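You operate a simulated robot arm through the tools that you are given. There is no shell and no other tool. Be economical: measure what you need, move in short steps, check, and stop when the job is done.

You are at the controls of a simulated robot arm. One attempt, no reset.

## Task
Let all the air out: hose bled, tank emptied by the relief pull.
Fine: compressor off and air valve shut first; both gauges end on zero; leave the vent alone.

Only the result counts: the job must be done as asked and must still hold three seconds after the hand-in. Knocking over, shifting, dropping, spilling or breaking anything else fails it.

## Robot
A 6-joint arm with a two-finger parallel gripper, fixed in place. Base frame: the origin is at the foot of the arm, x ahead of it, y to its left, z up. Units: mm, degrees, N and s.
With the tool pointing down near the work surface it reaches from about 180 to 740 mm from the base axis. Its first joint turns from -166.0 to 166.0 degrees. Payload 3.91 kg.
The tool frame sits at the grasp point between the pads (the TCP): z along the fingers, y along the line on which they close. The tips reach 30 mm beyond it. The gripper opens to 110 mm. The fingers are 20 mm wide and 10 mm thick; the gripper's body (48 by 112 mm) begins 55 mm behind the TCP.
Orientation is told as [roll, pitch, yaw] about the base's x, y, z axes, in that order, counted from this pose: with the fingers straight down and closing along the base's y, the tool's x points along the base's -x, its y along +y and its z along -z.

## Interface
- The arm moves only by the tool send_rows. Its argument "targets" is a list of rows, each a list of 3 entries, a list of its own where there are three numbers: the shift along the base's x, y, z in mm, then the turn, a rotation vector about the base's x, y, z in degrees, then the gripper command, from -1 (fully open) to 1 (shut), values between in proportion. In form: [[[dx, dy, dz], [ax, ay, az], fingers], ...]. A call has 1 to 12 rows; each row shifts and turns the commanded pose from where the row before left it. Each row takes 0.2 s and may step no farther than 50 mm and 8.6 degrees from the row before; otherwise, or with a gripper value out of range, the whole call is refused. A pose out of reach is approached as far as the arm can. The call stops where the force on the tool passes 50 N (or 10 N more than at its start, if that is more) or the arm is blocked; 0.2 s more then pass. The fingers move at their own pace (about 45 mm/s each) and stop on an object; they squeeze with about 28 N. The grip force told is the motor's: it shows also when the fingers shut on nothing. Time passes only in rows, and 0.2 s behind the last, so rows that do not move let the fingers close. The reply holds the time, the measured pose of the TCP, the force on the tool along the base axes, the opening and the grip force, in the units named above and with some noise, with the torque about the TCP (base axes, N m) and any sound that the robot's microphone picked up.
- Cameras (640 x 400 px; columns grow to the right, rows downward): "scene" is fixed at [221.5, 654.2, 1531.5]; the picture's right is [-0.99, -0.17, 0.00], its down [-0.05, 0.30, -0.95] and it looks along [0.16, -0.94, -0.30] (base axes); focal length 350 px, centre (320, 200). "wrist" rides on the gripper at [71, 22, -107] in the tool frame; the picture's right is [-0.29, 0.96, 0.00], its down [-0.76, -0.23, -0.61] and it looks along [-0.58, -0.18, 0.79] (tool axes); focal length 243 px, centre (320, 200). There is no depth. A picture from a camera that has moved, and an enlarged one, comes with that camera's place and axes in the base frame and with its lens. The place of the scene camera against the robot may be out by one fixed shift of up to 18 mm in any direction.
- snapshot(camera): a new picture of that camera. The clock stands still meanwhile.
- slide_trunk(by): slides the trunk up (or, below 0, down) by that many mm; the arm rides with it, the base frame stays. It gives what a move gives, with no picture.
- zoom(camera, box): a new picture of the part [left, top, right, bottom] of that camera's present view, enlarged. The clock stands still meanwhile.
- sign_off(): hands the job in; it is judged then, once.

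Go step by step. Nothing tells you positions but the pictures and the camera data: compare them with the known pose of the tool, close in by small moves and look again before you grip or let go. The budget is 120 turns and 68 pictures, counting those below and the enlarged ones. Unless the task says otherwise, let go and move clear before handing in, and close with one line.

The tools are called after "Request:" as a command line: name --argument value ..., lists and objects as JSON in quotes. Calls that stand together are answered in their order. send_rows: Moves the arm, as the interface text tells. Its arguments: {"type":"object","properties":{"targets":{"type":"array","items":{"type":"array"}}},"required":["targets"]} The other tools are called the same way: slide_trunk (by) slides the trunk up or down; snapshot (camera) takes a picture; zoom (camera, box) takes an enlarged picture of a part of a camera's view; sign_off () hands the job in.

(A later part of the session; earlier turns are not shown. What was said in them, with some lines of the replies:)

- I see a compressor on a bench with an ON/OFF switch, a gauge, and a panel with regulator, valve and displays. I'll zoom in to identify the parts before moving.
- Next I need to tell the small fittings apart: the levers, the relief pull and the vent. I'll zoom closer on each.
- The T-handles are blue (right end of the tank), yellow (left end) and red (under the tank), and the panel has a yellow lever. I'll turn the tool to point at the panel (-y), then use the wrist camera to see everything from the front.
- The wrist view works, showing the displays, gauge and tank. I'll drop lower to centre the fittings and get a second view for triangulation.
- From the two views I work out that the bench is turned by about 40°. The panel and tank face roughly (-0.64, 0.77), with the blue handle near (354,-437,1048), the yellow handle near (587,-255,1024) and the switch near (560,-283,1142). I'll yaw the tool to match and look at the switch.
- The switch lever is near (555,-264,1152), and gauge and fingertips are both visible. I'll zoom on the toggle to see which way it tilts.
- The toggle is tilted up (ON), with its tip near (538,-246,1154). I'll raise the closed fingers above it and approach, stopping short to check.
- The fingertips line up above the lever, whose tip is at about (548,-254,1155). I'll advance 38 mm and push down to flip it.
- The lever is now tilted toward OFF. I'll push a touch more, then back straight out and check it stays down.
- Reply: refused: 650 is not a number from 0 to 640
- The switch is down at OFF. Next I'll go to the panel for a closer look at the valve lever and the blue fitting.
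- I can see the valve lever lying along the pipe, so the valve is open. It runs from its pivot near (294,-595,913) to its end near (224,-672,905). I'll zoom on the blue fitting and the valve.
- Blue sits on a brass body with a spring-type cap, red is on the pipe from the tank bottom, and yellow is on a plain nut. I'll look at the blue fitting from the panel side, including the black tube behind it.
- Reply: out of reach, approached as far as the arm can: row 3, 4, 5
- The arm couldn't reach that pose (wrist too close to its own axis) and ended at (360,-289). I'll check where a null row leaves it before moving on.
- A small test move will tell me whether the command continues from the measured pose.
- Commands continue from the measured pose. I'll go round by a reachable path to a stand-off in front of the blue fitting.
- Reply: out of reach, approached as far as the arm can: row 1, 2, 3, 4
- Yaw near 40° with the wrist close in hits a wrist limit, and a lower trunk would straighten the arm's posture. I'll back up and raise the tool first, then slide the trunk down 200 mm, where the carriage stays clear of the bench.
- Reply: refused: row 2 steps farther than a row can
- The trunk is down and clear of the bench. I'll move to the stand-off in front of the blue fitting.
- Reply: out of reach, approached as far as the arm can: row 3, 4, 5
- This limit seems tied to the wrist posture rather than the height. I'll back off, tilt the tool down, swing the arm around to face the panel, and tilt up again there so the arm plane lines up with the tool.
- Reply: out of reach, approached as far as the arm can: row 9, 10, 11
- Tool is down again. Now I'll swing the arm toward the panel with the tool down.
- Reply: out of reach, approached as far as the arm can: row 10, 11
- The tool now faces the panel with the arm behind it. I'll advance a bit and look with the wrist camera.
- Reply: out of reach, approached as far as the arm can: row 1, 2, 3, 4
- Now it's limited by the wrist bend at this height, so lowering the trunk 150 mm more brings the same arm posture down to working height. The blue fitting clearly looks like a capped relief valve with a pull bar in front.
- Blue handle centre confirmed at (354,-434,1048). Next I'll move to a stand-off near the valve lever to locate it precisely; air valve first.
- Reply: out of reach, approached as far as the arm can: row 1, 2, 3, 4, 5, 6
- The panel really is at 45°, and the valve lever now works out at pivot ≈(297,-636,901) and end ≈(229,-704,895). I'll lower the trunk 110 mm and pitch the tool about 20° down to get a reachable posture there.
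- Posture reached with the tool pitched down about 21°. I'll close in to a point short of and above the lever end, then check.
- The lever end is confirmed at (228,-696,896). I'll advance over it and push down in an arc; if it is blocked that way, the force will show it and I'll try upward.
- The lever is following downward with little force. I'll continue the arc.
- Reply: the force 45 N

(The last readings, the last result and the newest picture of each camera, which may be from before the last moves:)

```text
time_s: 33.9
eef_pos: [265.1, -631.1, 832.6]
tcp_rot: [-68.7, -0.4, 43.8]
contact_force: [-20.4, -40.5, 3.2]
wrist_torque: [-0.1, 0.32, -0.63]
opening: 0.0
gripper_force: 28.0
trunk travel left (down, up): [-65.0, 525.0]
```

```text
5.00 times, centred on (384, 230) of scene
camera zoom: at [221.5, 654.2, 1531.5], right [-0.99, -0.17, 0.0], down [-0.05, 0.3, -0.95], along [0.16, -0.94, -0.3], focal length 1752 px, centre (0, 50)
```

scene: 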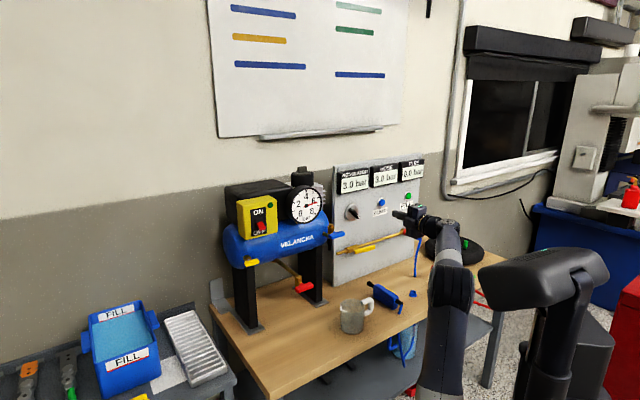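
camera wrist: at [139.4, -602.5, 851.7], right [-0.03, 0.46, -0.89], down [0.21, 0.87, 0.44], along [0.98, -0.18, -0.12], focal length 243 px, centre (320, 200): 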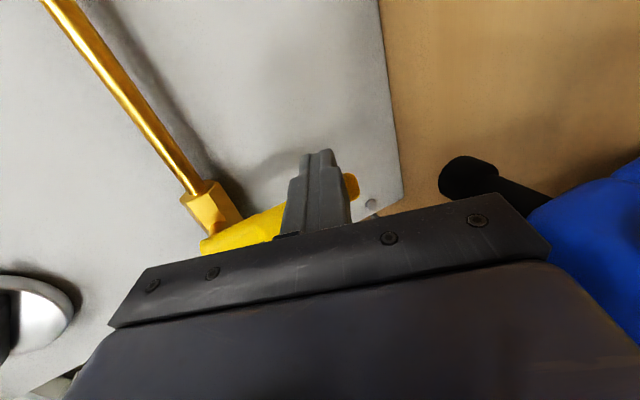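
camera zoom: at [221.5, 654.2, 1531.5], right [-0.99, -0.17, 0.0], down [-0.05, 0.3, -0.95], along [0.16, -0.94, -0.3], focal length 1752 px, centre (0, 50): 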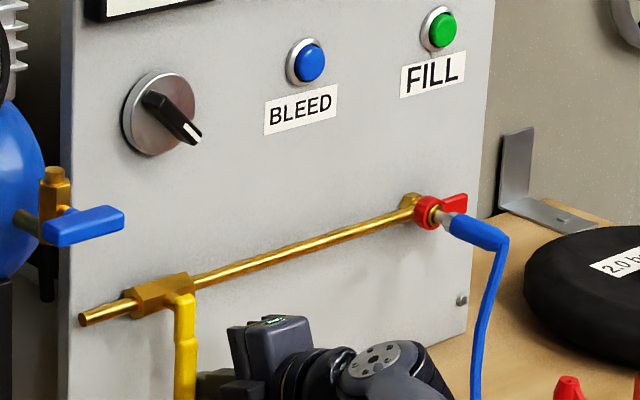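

The air valve is shut: the lever is at right angles to the pipe and against its stop. I'll back off, raise the trunk, and line up with the BLEED button near (206,-777,1063).

Request:
send_rows --targets '[[[-5, -5, 0], [0, 0, 0], 1], [[-5, -5, 0], [0, 0, 0], 1], [[-25, 25, 10], [0, 0, 0], 1], [[-25, 25, 12], [0, 0, 0], 1]]'

Request:
slide_trunk --by 220

Request:
snapshot --camera "wrist"

```text
time_s: 34.9
eef_pos: [207.7, -587.8, 853.9]
tcp_rot: [-68.5, -0.3, 44.7]
contact_force: [0.4, 0.2, -0.8]
wrist_torque: [-0.05, 0.01, 0.01]
opening: 0.0
gripper_force: 27.4
trunk travel left (down, up): [-65.0, 525.0]
```

```text
time_s: 37.3
eef_pos: [209.3, -587.1, 1074.6]
tcp_rot: [-68.7, -0.4, 44.5]
contact_force: [0.2, 0.3, 0.4]
wrist_torque: [0.03, 0.0, 0.0]
opening: 0.0
gripper_force: 28.0
trunk travel left (down, up): [-285.0, 305.0]
```

```text
25 pictures are left
camera wrist: at [83.5, -561.3, 1093.9], right [-0.03, 0.46, -0.89], down [0.2, 0.87, 0.44], along [0.98, -0.16, -0.12], focal length 243 px, centre (320, 200)
```

wrist: 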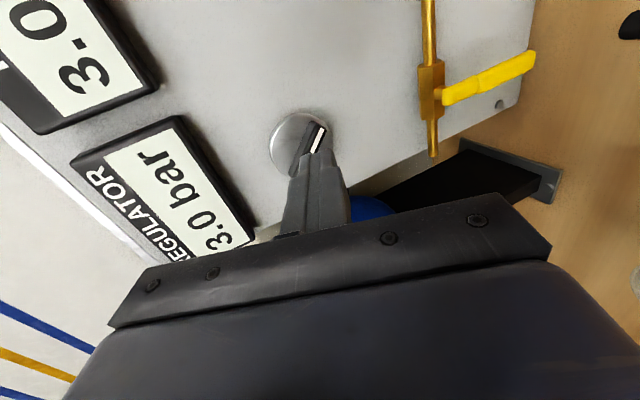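

The lever is seen perpendicular to the pipe. The button refines to (204,-777,1064), so I'll move to a stand-off in front of it.

Request:
send_rows --targets '[[[-20, -30, 4], [0, 0, 0], 1], [[-15, -38, 4], [0, 0, 0], 1], [[-10, -38, 4], [0, 0, 0], 1], [[-6, -38, 3], [0, 0, 0], 1]]'

Request:
snapshot --camera "wrist"

Request:
zoom --camera "scene" --box '[320, 150, 448, 230]'

```text
time_s: 38.3
eef_pos: [155.0, -731.9, 1088.9]
tcp_rot: [-68.5, -0.4, 44.6]
contact_force: [0.9, 0.8, 0.4]
wrist_torque: [0.01, 0.05, -0.02]
opening: 0.0
gripper_force: 27.6
trunk travel left (down, up): [-285.0, 305.0]
```

```text
24 pictures are left
camera wrist: at [30.1, -705.8, 1107.6], right [-0.03, 0.46, -0.89], down [0.2, 0.87, 0.44], along [0.98, -0.16, -0.12], focal length 243 px, centre (320, 200)
```

wrist: 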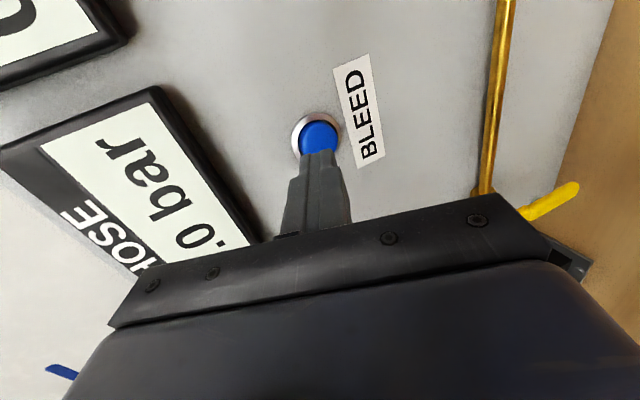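

```text
5.00 times, centred on (384, 190) of scene
camera zoom: at [221.5, 654.2, 1531.5], right [-0.99, -0.17, 0.0], down [-0.05, 0.3, -0.95], along [0.16, -0.94, -0.3], focal length 1752 px, centre (0, 250)
```

zoom: 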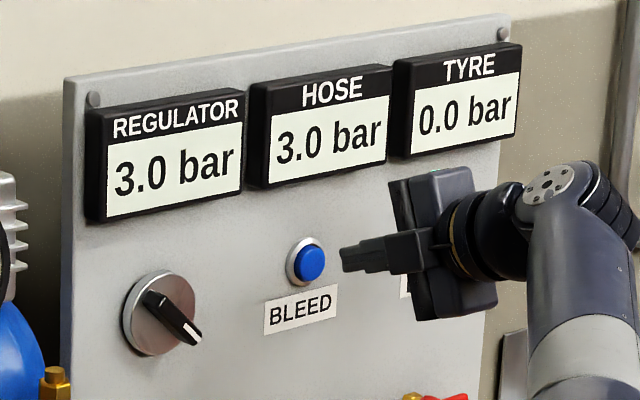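

The finger points right at the button. I'll press in gently and hold, watching the force.

Request:
send_rows --targets '[[[14, -13, -7], [0, 0, 0], 1], [[13, -12, -6], [0, 0, 0], 1], [[3, -3, -1], [0, 0, 0], 1], [[2, -2, 0], [0, 0, 0], 1], [[2, -2, 0], [0, 0, 0], 1], [[0, 0, 0], [0, 0, 0], 1]]'

Request:
zoom --camera "scene" --box '[320, 150, 448, 230]'

```text
time_s: 39.3
eef_pos: [181.8, -757.5, 1077.7]
tcp_rot: [-68.4, -0.4, 44.7]
contact_force: [-23.4, 43.1, -2.6]
wrist_torque: [0.12, 0.13, 0.53]
opening: 0.3
gripper_force: 28.6
trunk travel left (down, up): [-285.0, 305.0]
heard: click
stopped in row 5: the force on the tool passed its limit at 57 N (the readings are from after the stop); the commanded pose is now the measured one
```

```text
5.00 times, centred on (384, 190) of scene
camera zoom: at [221.5, 654.2, 1531.5], right [-0.99, -0.17, 0.0], down [-0.05, 0.3, -0.95], along [0.16, -0.94, -0.3], focal length 1752 px, centre (0, 250)
```

zoom: 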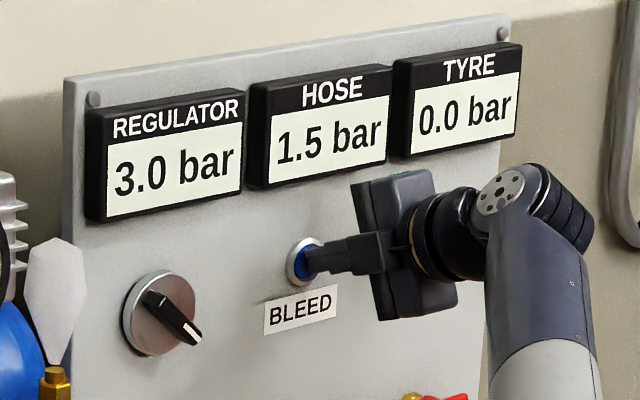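

Hose is dropping (1.5 bar), and a white puff shows near the tank's right end. I'll keep holding the button and check the gauge and that puff.

Request:
send_rows --targets '[[[0, 0, 0], [0, 0, 0], 1], [[0, 0, 0], [0, 0, 0], 1], [[0, 0, 0], [0, 0, 0], 1], [[0, 0, 0], [0, 0, 0], 1], [[0, 0, 0], [0, 0, 0], 1]]'

Request:
zoom --camera "scene" --box '[270, 150, 430, 250]'

```text
time_s: 40.5
eef_pos: [181.7, -758.2, 1079.0]
tcp_rot: [-68.6, -0.3, 44.6]
contact_force: [-30.7, 43.1, 0.7]
wrist_torque: [0.07, 0.05, 0.43]
opening: 0.3
gripper_force: 28.0
trunk travel left (down, up): [-285.0, 305.0]
```

```text
4.00 times, centred on (350, 200) of scene
camera zoom: at [221.5, 654.2, 1531.5], right [-0.99, -0.17, 0.0], down [-0.05, 0.3, -0.95], along [0.16, -0.94, -0.3], focal length 1402 px, centre (200, 200)
```

zoom: 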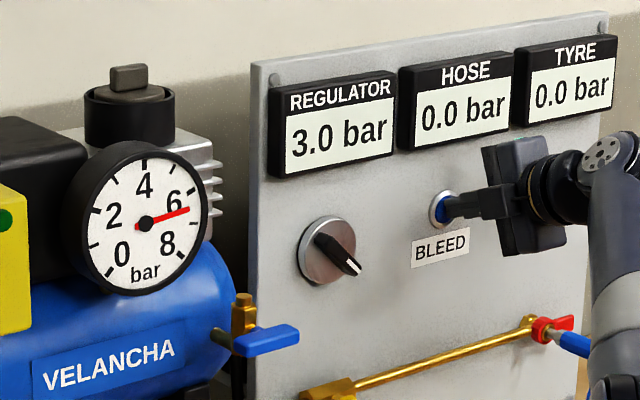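

Hose reads 0.0. I'll release the button, back off, and inspect the three pull handles closely before choosing. The puff from the blue fitting's top during bleeding suggests blue may be the vent, not the relief.

Request:
send_rows --targets '[[[-14, 14, 5], [0, 0, 0], 1], [[-14, 25, 5], [0, 0, 0], 1], [[0, 40, 0], [0, 0, 0], 1], [[10, 45, 0], [0, 0, 0], 1], [[15, 45, 0], [0, 0, 0], 1], [[15, 45, 0], [0, 0, 0], 1], [[15, 45, 0], [0, 0, 0], 1], [[15, 45, 0], [0, 0, 0], 1], [[15, 45, 0], [0, 0, 0], 1]]'

Request:
snapshot --camera "wrist"

```text
time_s: 42.5
eef_pos: [243.7, -411.4, 1084.0]
tcp_rot: [-68.3, -0.5, 44.5]
contact_force: [0.2, 0.4, 0.7]
wrist_torque: [-0.02, -0.02, 0.01]
opening: 0.0
gripper_force: 27.9
trunk travel left (down, up): [-285.0, 305.0]
```

```text
20 pictures are left
camera wrist: at [119.4, -385.5, 1102.5], right [-0.04, 0.46, -0.89], down [0.2, 0.87, 0.44], along [0.98, -0.16, -0.13], focal length 243 px, centre (320, 200)
```

wrist: 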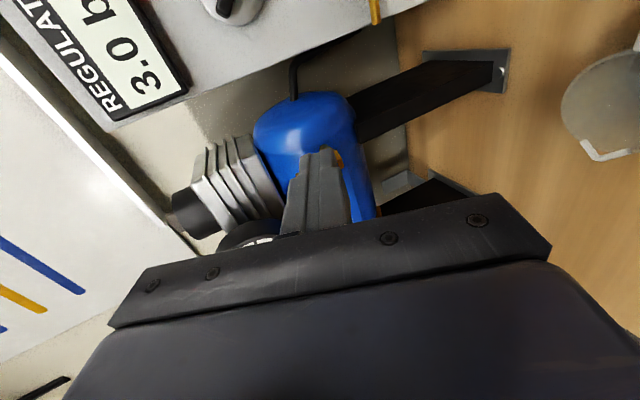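

The black tube connects the tank end to the panel, so it's the supply line and not part of the blue fitting. I'll shift to see the blue fitting unobstructed.

Request:
send_rows --targets '[[[-5, 30, 15], [0, 0, 0], 1], [[-5, 30, 15], [0, 0, 0], 1]]'

Request:
zoom --camera "wrist" --box '[260, 20, 420, 160]'

```text
time_s: 43.1
eef_pos: [231.7, -351.5, 1114.7]
tcp_rot: [-68.3, -0.4, 44.7]
contact_force: [-0.5, 0.3, 0.0]
wrist_torque: [0.01, 0.01, 0.01]
opening: 0.1
gripper_force: 28.0
trunk travel left (down, up): [-285.0, 305.0]
```

```text
2.86 times, centred on (340, 90) of wrist
camera zoom: at [108.0, -325.2, 1133.6], right [-0.04, 0.46, -0.89], down [0.2, 0.87, 0.44], along [0.98, -0.16, -0.13], focal length 693 px, centre (263, 514)
```

zoom: 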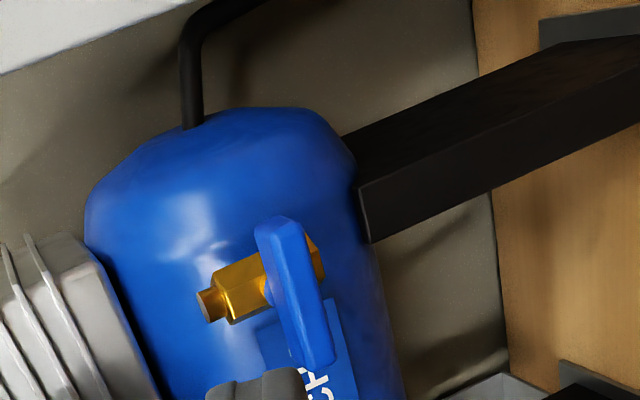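

Blue is a brass body with a nozzle on top, which is where the puff came out. Before choosing I'll zoom hard on the yellow and red handles from the scene camera.

Request:
zoom --camera "scene" --box '[236, 248, 276, 273]'

Request:
zoom --camera "scene" --box '[270, 258, 334, 298]'

```text
16.00 times, centred on (256, 260) of scene
camera zoom: at [221.5, 654.2, 1531.5], right [-0.99, -0.17, 0.0], down [-0.05, 0.3, -0.95], along [0.16, -0.94, -0.3], focal length 5606 px, centre (1344, -768)
```

zoom: 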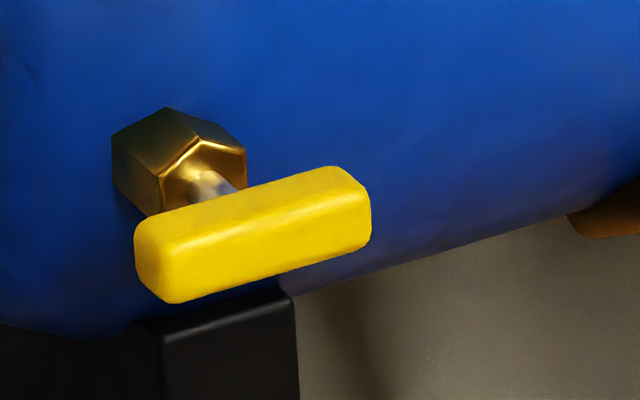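

```text
10.00 times, centred on (302, 278) of scene
camera zoom: at [221.5, 654.2, 1531.5], right [-0.99, -0.17, 0.0], down [-0.05, 0.3, -0.95], along [0.16, -0.94, -0.3], focal length 3504 px, centre (500, -580)
```

zoom: 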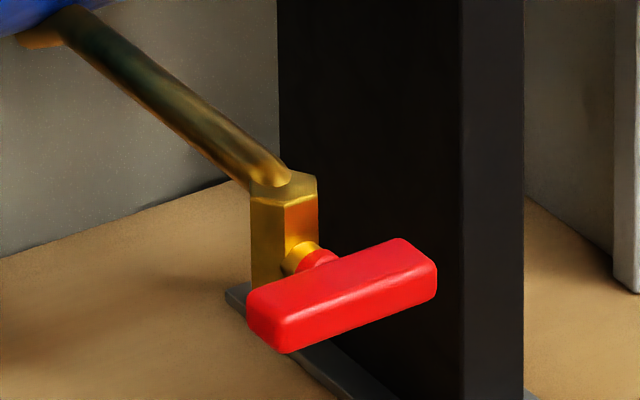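

The yellow handle has a sliding steel pin in a bush on the tank, so it's a true pull, the relief. Red is the drain cock at the bottom, and blue (which puffed during bleeding) is the vent, so I'll leave both. I'll traverse to a stand-off in front of yellow near (587,-255,1024).

Request:
send_rows --targets '[[[20, 35, 0], [0, 0, 0], 0], [[31, 31, 0], [0, 0, 0], 0], [[31, 31, 0], [0, 0, 0], 0], [[31, 31, 0], [0, 0, 0], 0], [[31, 31, 0], [0, 0, 0], 0], [[31, 31, 0], [0, 0, 0], 0], [[31, 25, 0], [0, 0, 0], 0]]'

```text
time_s: 43.8
eef_pos: [204.4, -349.9, 1089.3]
tcp_rot: [-64.9, -1.1, 28.5]
contact_force: [-0.3, -0.6, -0.6]
wrist_torque: [-0.01, 0.0, 0.0]
opening: 55.3
gripper_force: 0.1
trunk travel left (down, up): [-285.0, 305.0]
stopped in row 3: the arm was blocked; the commanded pose is now the measured one
```

Blocked by the arm's own inner limit. I'll tilt the tool down here, traverse tool-down, then tilt up in front of the yellow handle.

Request:
send_rows --targets '[[[0, -5, 5], [7.4, 4, 0], 0], [[0, -5, 5], [7.4, 4, 0], 0], [[0, 0, 5], [7.4, 4, 0], 0], [[0, 0, 5], [7.4, 4, 0], 0], [[0, 0, 5], [7.4, 4, 0], 0], [[0, 0, 5], [7.4, 4, 0], 0], [[0, 0, 5], [7.4, 4, 0], 0], [[0, 0, 5], [5.3, 3.3, 0], 0]]'

```text
time_s: 45.6
eef_pos: [203.5, -358.2, 1115.4]
tcp_rot: [0.0, -0.3, 27.6]
contact_force: [0.3, 0.4, -0.4]
wrist_torque: [0.0, -0.04, -0.04]
opening: 54.9
gripper_force: 0.0
out of reach, approached as far as the arm can: row 8
trunk travel left (down, up): [-285.0, 305.0]
```

Tool is down. Now the traverse toward the left side of the bench, yawing back to 45°.

Request:
send_rows --targets '[[[32, 34, -5], [0, 0, 2.5], 0], [[32, 34, -5], [0, 0, 2.5], 0], [[32, 34, -5], [0, 0, 2.5], 0], [[32, 34, -5], [0, 0, 2.5], 0], [[32, 34, -5], [0, 0, 2.5], 0], [[32, 34, -5], [0, 0, 2.5], 0], [[34, 34, -5], [0, 0, 2.4], 0]]'

```text
time_s: 47.2
eef_pos: [424.3, -114.8, 1082.0]
tcp_rot: [0.0, -0.2, 45.1]
contact_force: [-0.3, -0.5, 1.1]
wrist_torque: [0.0, -0.01, -0.05]
opening: 54.9
gripper_force: 0.0
trunk travel left (down, up): [-285.0, 305.0]
```

Now tilt up toward the handle while moving forward, stopping about 20° below horizontal.

Request:
send_rows --targets '[[[8, -8, 0], [-6, -6, 0], 0], [[8, -8, 0], [-6, -6, 0], 0], [[8, -8, 0], [-6, -6, 0], 0], [[8, -8, 0], [-6, -6, 0], 0], [[8, -8, 0], [-6, -6, 0], 0], [[8, -8, 0], [-6, -6, 0], 0], [[8, -8, 0], [-6, -6, 0], 0], [[8, -8, 0], [-6, -6, 0], 0]]'

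Request:
snapshot --camera "wrist"

```text
time_s: 49.0
eef_pos: [493.4, -181.5, 1079.9]
tcp_rot: [-67.8, -0.2, 45.3]
contact_force: [-1.3, 0.6, -0.1]
wrist_torque: [-0.03, -0.02, 0.02]
opening: 55.0
gripper_force: 0.1
trunk travel left (down, up): [-285.0, 305.0]
```

```text
16 pictures are left
camera wrist: at [368.3, -156.7, 1100.4], right [-0.05, 0.46, -0.89], down [0.2, 0.87, 0.45], along [0.98, -0.15, -0.13], focal length 243 px, centre (320, 200)
```

wrist: 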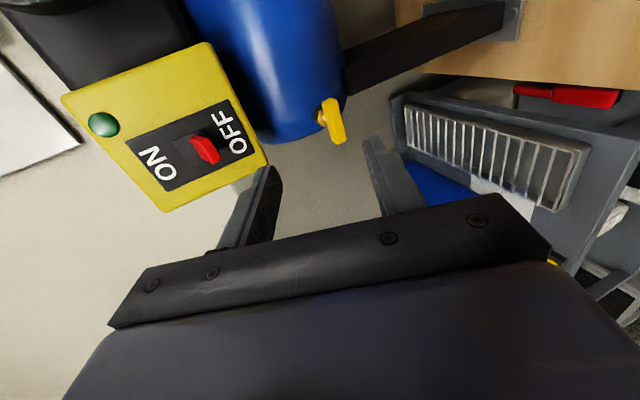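

The relief bar centre is at about (585,-253,1023). I'll level the tool and move to a stand-off directly in front of it.

Request:
send_rows --targets '[[[9, -3, -19], [-5.2, -5.2, 0], 0], [[9, -3, -19], [-5.2, -5.2, 0], 0], [[10, -2, -19], [-5.2, -5.2, 0], 0]]'

Request:
snapshot --camera "wrist"

```text
time_s: 49.8
eef_pos: [521.8, -190.1, 1020.9]
tcp_rot: [-89.8, 0.1, 45.3]
contact_force: [-0.6, 0.0, -0.4]
wrist_torque: [0.03, 0.02, 0.01]
opening: 55.0
gripper_force: 0.0
trunk travel left (down, up): [-285.0, 305.0]
```

```text
15 pictures are left
camera wrist: at [396.7, -164.5, 1000.6], right [0.2, 0.21, -0.96], down [0.1, 0.97, 0.23], along [0.97, -0.15, 0.17], focal length 243 px, centre (320, 200)
```

wrist: 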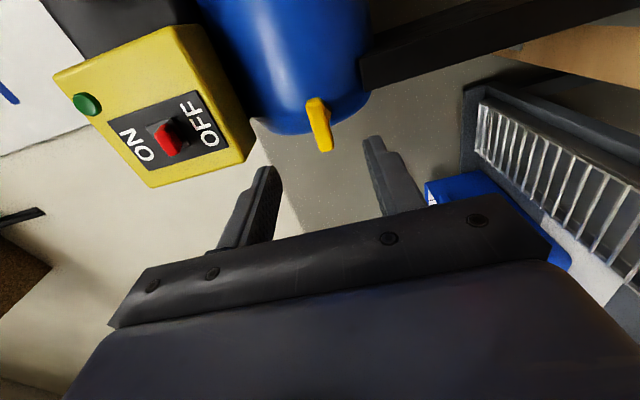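

Everything lines up: bar at (589,-257,1021), tool on axis. I'll narrow the fingers to about 42 mm and advance so the tips just pass the bar.

Request:
send_rows --targets '[[[0, 0, 0], [0, 0, 0], 0.23], [[20, -20, 0], [0, 0, 0], 0.23], [[18, -18, 0], [0, 0, 0], 0.23], [[12, -12, 0], [0, 0, 0], 0.23], [[4, -4, 0], [0, 0, 0], 0.23]]'

Request:
snapshot --camera "wrist"

```text
time_s: 51.0
eef_pos: [578.0, -245.1, 1021.5]
tcp_rot: [-89.8, 0.1, 45.2]
contact_force: [-0.4, -0.8, 0.0]
wrist_torque: [0.02, 0.0, 0.0]
opening: 42.3
gripper_force: 0.1
trunk travel left (down, up): [-285.0, 305.0]
```

```text
14 pictures are left
camera wrist: at [452.5, -219.7, 1000.7], right [0.2, 0.21, -0.96], down [0.1, 0.97, 0.23], along [0.97, -0.15, 0.17], focal length 243 px, centre (320, 200)
```

wrist: 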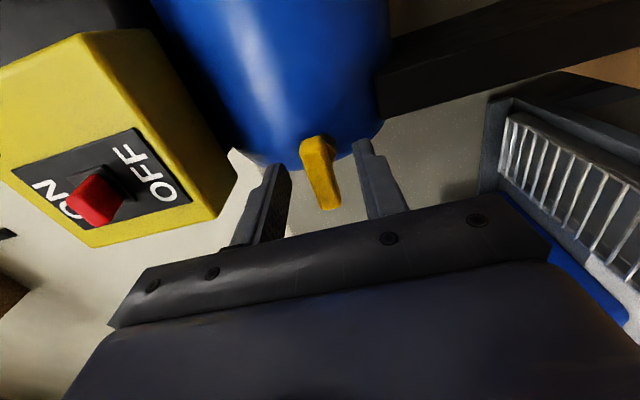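

The bar is centred between the fingers. I'll advance a few mm and close on it.

Request:
send_rows --targets '[[[4, -4, 0], [0, 0, 0], 0.23], [[0, 0, 0], [0, 0, 0], 1], [[0, 0, 0], [0, 0, 0], 1], [[0, 0, 0], [0, 0, 0], 1]]'

```text
time_s: 52.0
eef_pos: [580.7, -247.7, 1020.4]
tcp_rot: [-89.7, -0.1, 45.1]
contact_force: [-3.5, 0.7, -9.8]
wrist_torque: [-0.03, -0.08, -0.03]
opening: 13.7
gripper_force: 43.7
trunk travel left (down, up): [-285.0, 305.0]
```

Gripped (13.7 mm). Now pull outward gently.

Request:
send_rows --targets '[[[-3, 3, -1], [0, 0, 0], 1], [[-3, 3, 0], [0, 0, 0], 1], [[-3, 3, 0], [0, 0, 0], 1], [[-3, 3, 0], [0, 0, 0], 1], [[0, 0, 0], [0, 0, 0], 1]]'

Request:
zoom --camera "scene" --box '[230, 160, 390, 260]'

```text
time_s: 53.2
eef_pos: [569.1, -237.4, 1019.4]
tcp_rot: [-89.7, 0.0, 45.2]
contact_force: [26.2, -17.7, 2.9]
wrist_torque: [-0.12, -0.14, -0.08]
opening: 13.5
gripper_force: 45.4
trunk travel left (down, up): [-285.0, 305.0]
```

```text
4.00 times, centred on (310, 210) of scene
camera zoom: at [221.5, 654.2, 1531.5], right [-0.99, -0.17, 0.0], down [-0.05, 0.3, -0.95], along [0.16, -0.94, -0.3], focal length 1402 px, centre (360, 160)
```

zoom: 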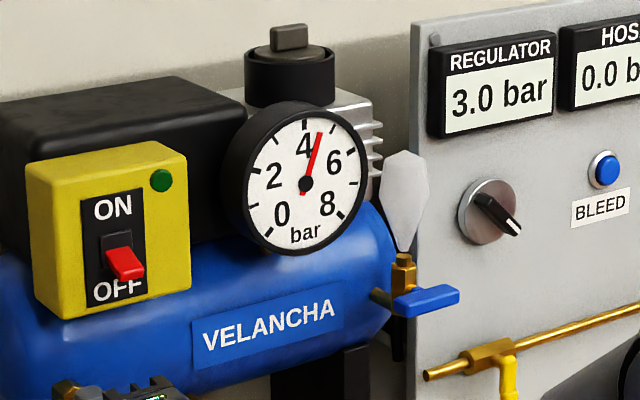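

The gauge is falling, now about 4.6 bar, and the air leaves through the vent outlet, so yellow is the relief. I'll hold the pull.

Request:
send_rows --targets '[[[0, 0, 0], [0, 0, 0], 1], [[0, 0, 0], [0, 0, 0], 1], [[0, 0, 0], [0, 0, 0], 1], [[0, 0, 0], [0, 0, 0], 1], [[0, 0, 0], [0, 0, 0], 1], [[0, 0, 0], [0, 0, 0], 1], [[0, 0, 0], [0, 0, 0], 1], [[0, 0, 0], [0, 0, 0], 1], [[0, 0, 0], [0, 0, 0], 1], [[0, 0, 0], [0, 0, 0], 1], [[0, 0, 0], [0, 0, 0], 1], [[0, 0, 0], [0, 0, 0], 1]]'

Request:
send_rows --targets '[[[0, 0, 0], [0, 0, 0], 1], [[0, 0, 0], [0, 0, 0], 1], [[0, 0, 0], [0, 0, 0], 1], [[0, 0, 0], [0, 0, 0], 1], [[0, 0, 0], [0, 0, 0], 1], [[0, 0, 0], [0, 0, 0], 1], [[0, 0, 0], [0, 0, 0], 1], [[0, 0, 0], [0, 0, 0], 1], [[0, 0, 0], [0, 0, 0], 1], [[0, 0, 0], [0, 0, 0], 1]]'

Request:
zoom --camera "scene" --box '[230, 160, 390, 260]'

```text
time_s: 55.8
eef_pos: [569.5, -236.8, 1019.9]
tcp_rot: [-89.7, 0.0, 45.2]
contact_force: [27.1, -21.7, 11.7]
wrist_torque: [-0.2, -0.16, 0.03]
opening: 13.4
gripper_force: 45.1
trunk travel left (down, up): [-285.0, 305.0]
```

```text
time_s: 58.0
eef_pos: [568.1, -235.9, 1019.1]
tcp_rot: [-89.7, 0.0, 45.3]
contact_force: [25.7, -20.7, 10.7]
wrist_torque: [-0.21, -0.2, 0.03]
opening: 13.4
gripper_force: 44.9
trunk travel left (down, up): [-285.0, 305.0]
```

```text
4.00 times, centred on (310, 210) of scene
camera zoom: at [221.5, 654.2, 1531.5], right [-0.99, -0.17, 0.0], down [-0.05, 0.3, -0.95], along [0.16, -0.94, -0.3], focal length 1402 px, centre (360, 160)
```

zoom: 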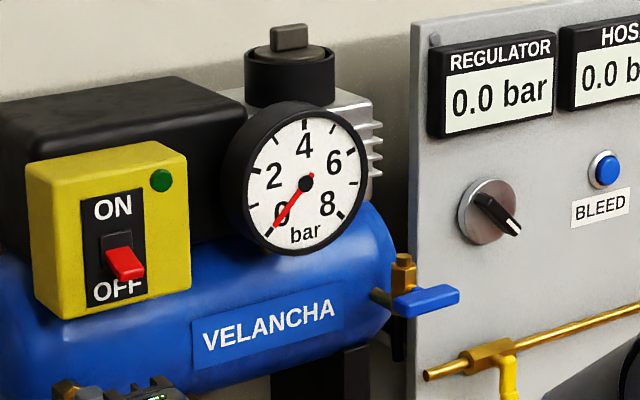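

Gauge and regulator read zero. I'll ease the handle back in, open the fingers and withdraw.

Request:
send_rows --targets '[[[4, -4, 0], [0, 0, 0], 1], [[4, -4, 0], [0, 0, 0], 1], [[3, -3, 0], [0, 0, 0], 1], [[0, 0, 0], [0, 0, 0], 0.3], [[0, 0, 0], [0, 0, 0], 0.3], [[0, 0, 0], [0, 0, 0], 0.3], [[-15, 15, 0], [0, 0, 0], 0.3], [[-25, 25, 0], [0, 0, 0], 0.3], [[-30, 30, 0], [0, 0, 0], 0.3], [[-30, 30, 0], [0, 0, 0], 0.3]]'

Request:
snapshot --camera "scene"

Request:
zoom --camera "scene" --box '[230, 150, 430, 275]'

```text
time_s: 60.2
eef_pos: [476.7, -147.8, 1022.4]
tcp_rot: [-89.7, 0.1, 45.2]
contact_force: [0.8, -0.5, -0.5]
wrist_torque: [-0.01, -0.01, -0.05]
opening: 38.5
gripper_force: 0.0
trunk travel left (down, up): [-285.0, 305.0]
```

```text
11 pictures are left
```

scene: 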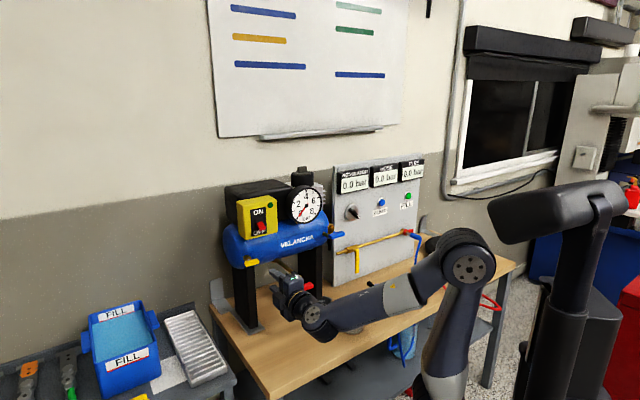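

```text
3.20 times, centred on (330, 212) of scene
camera zoom: at [221.5, 654.2, 1531.5], right [-0.99, -0.17, 0.0], down [-0.05, 0.3, -0.95], along [0.16, -0.94, -0.3], focal length 1121 px, centre (288, 160)
```

zoom: 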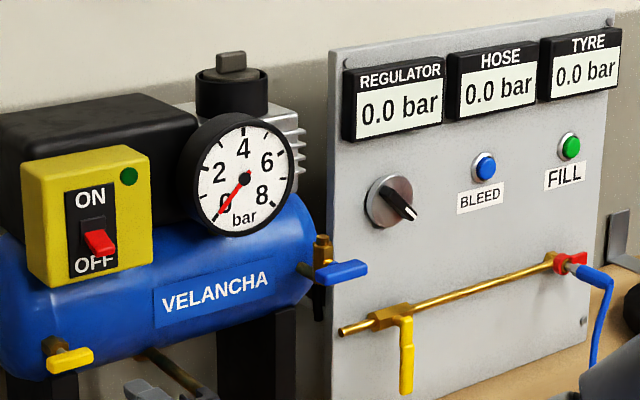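

All readings are zero, the switch is off, the valve is shut, the relief handle is back in, and the arm is clear. Handing in.

Request:
sign_off

```text
The job is handed in.
```

The air is out: compressor off, air valve shut, hose bled to 0.0 bar and tank emptied to zero with the yellow relief pull. I left the vent (the blue handle) alone and moved the arm clear before handing in.
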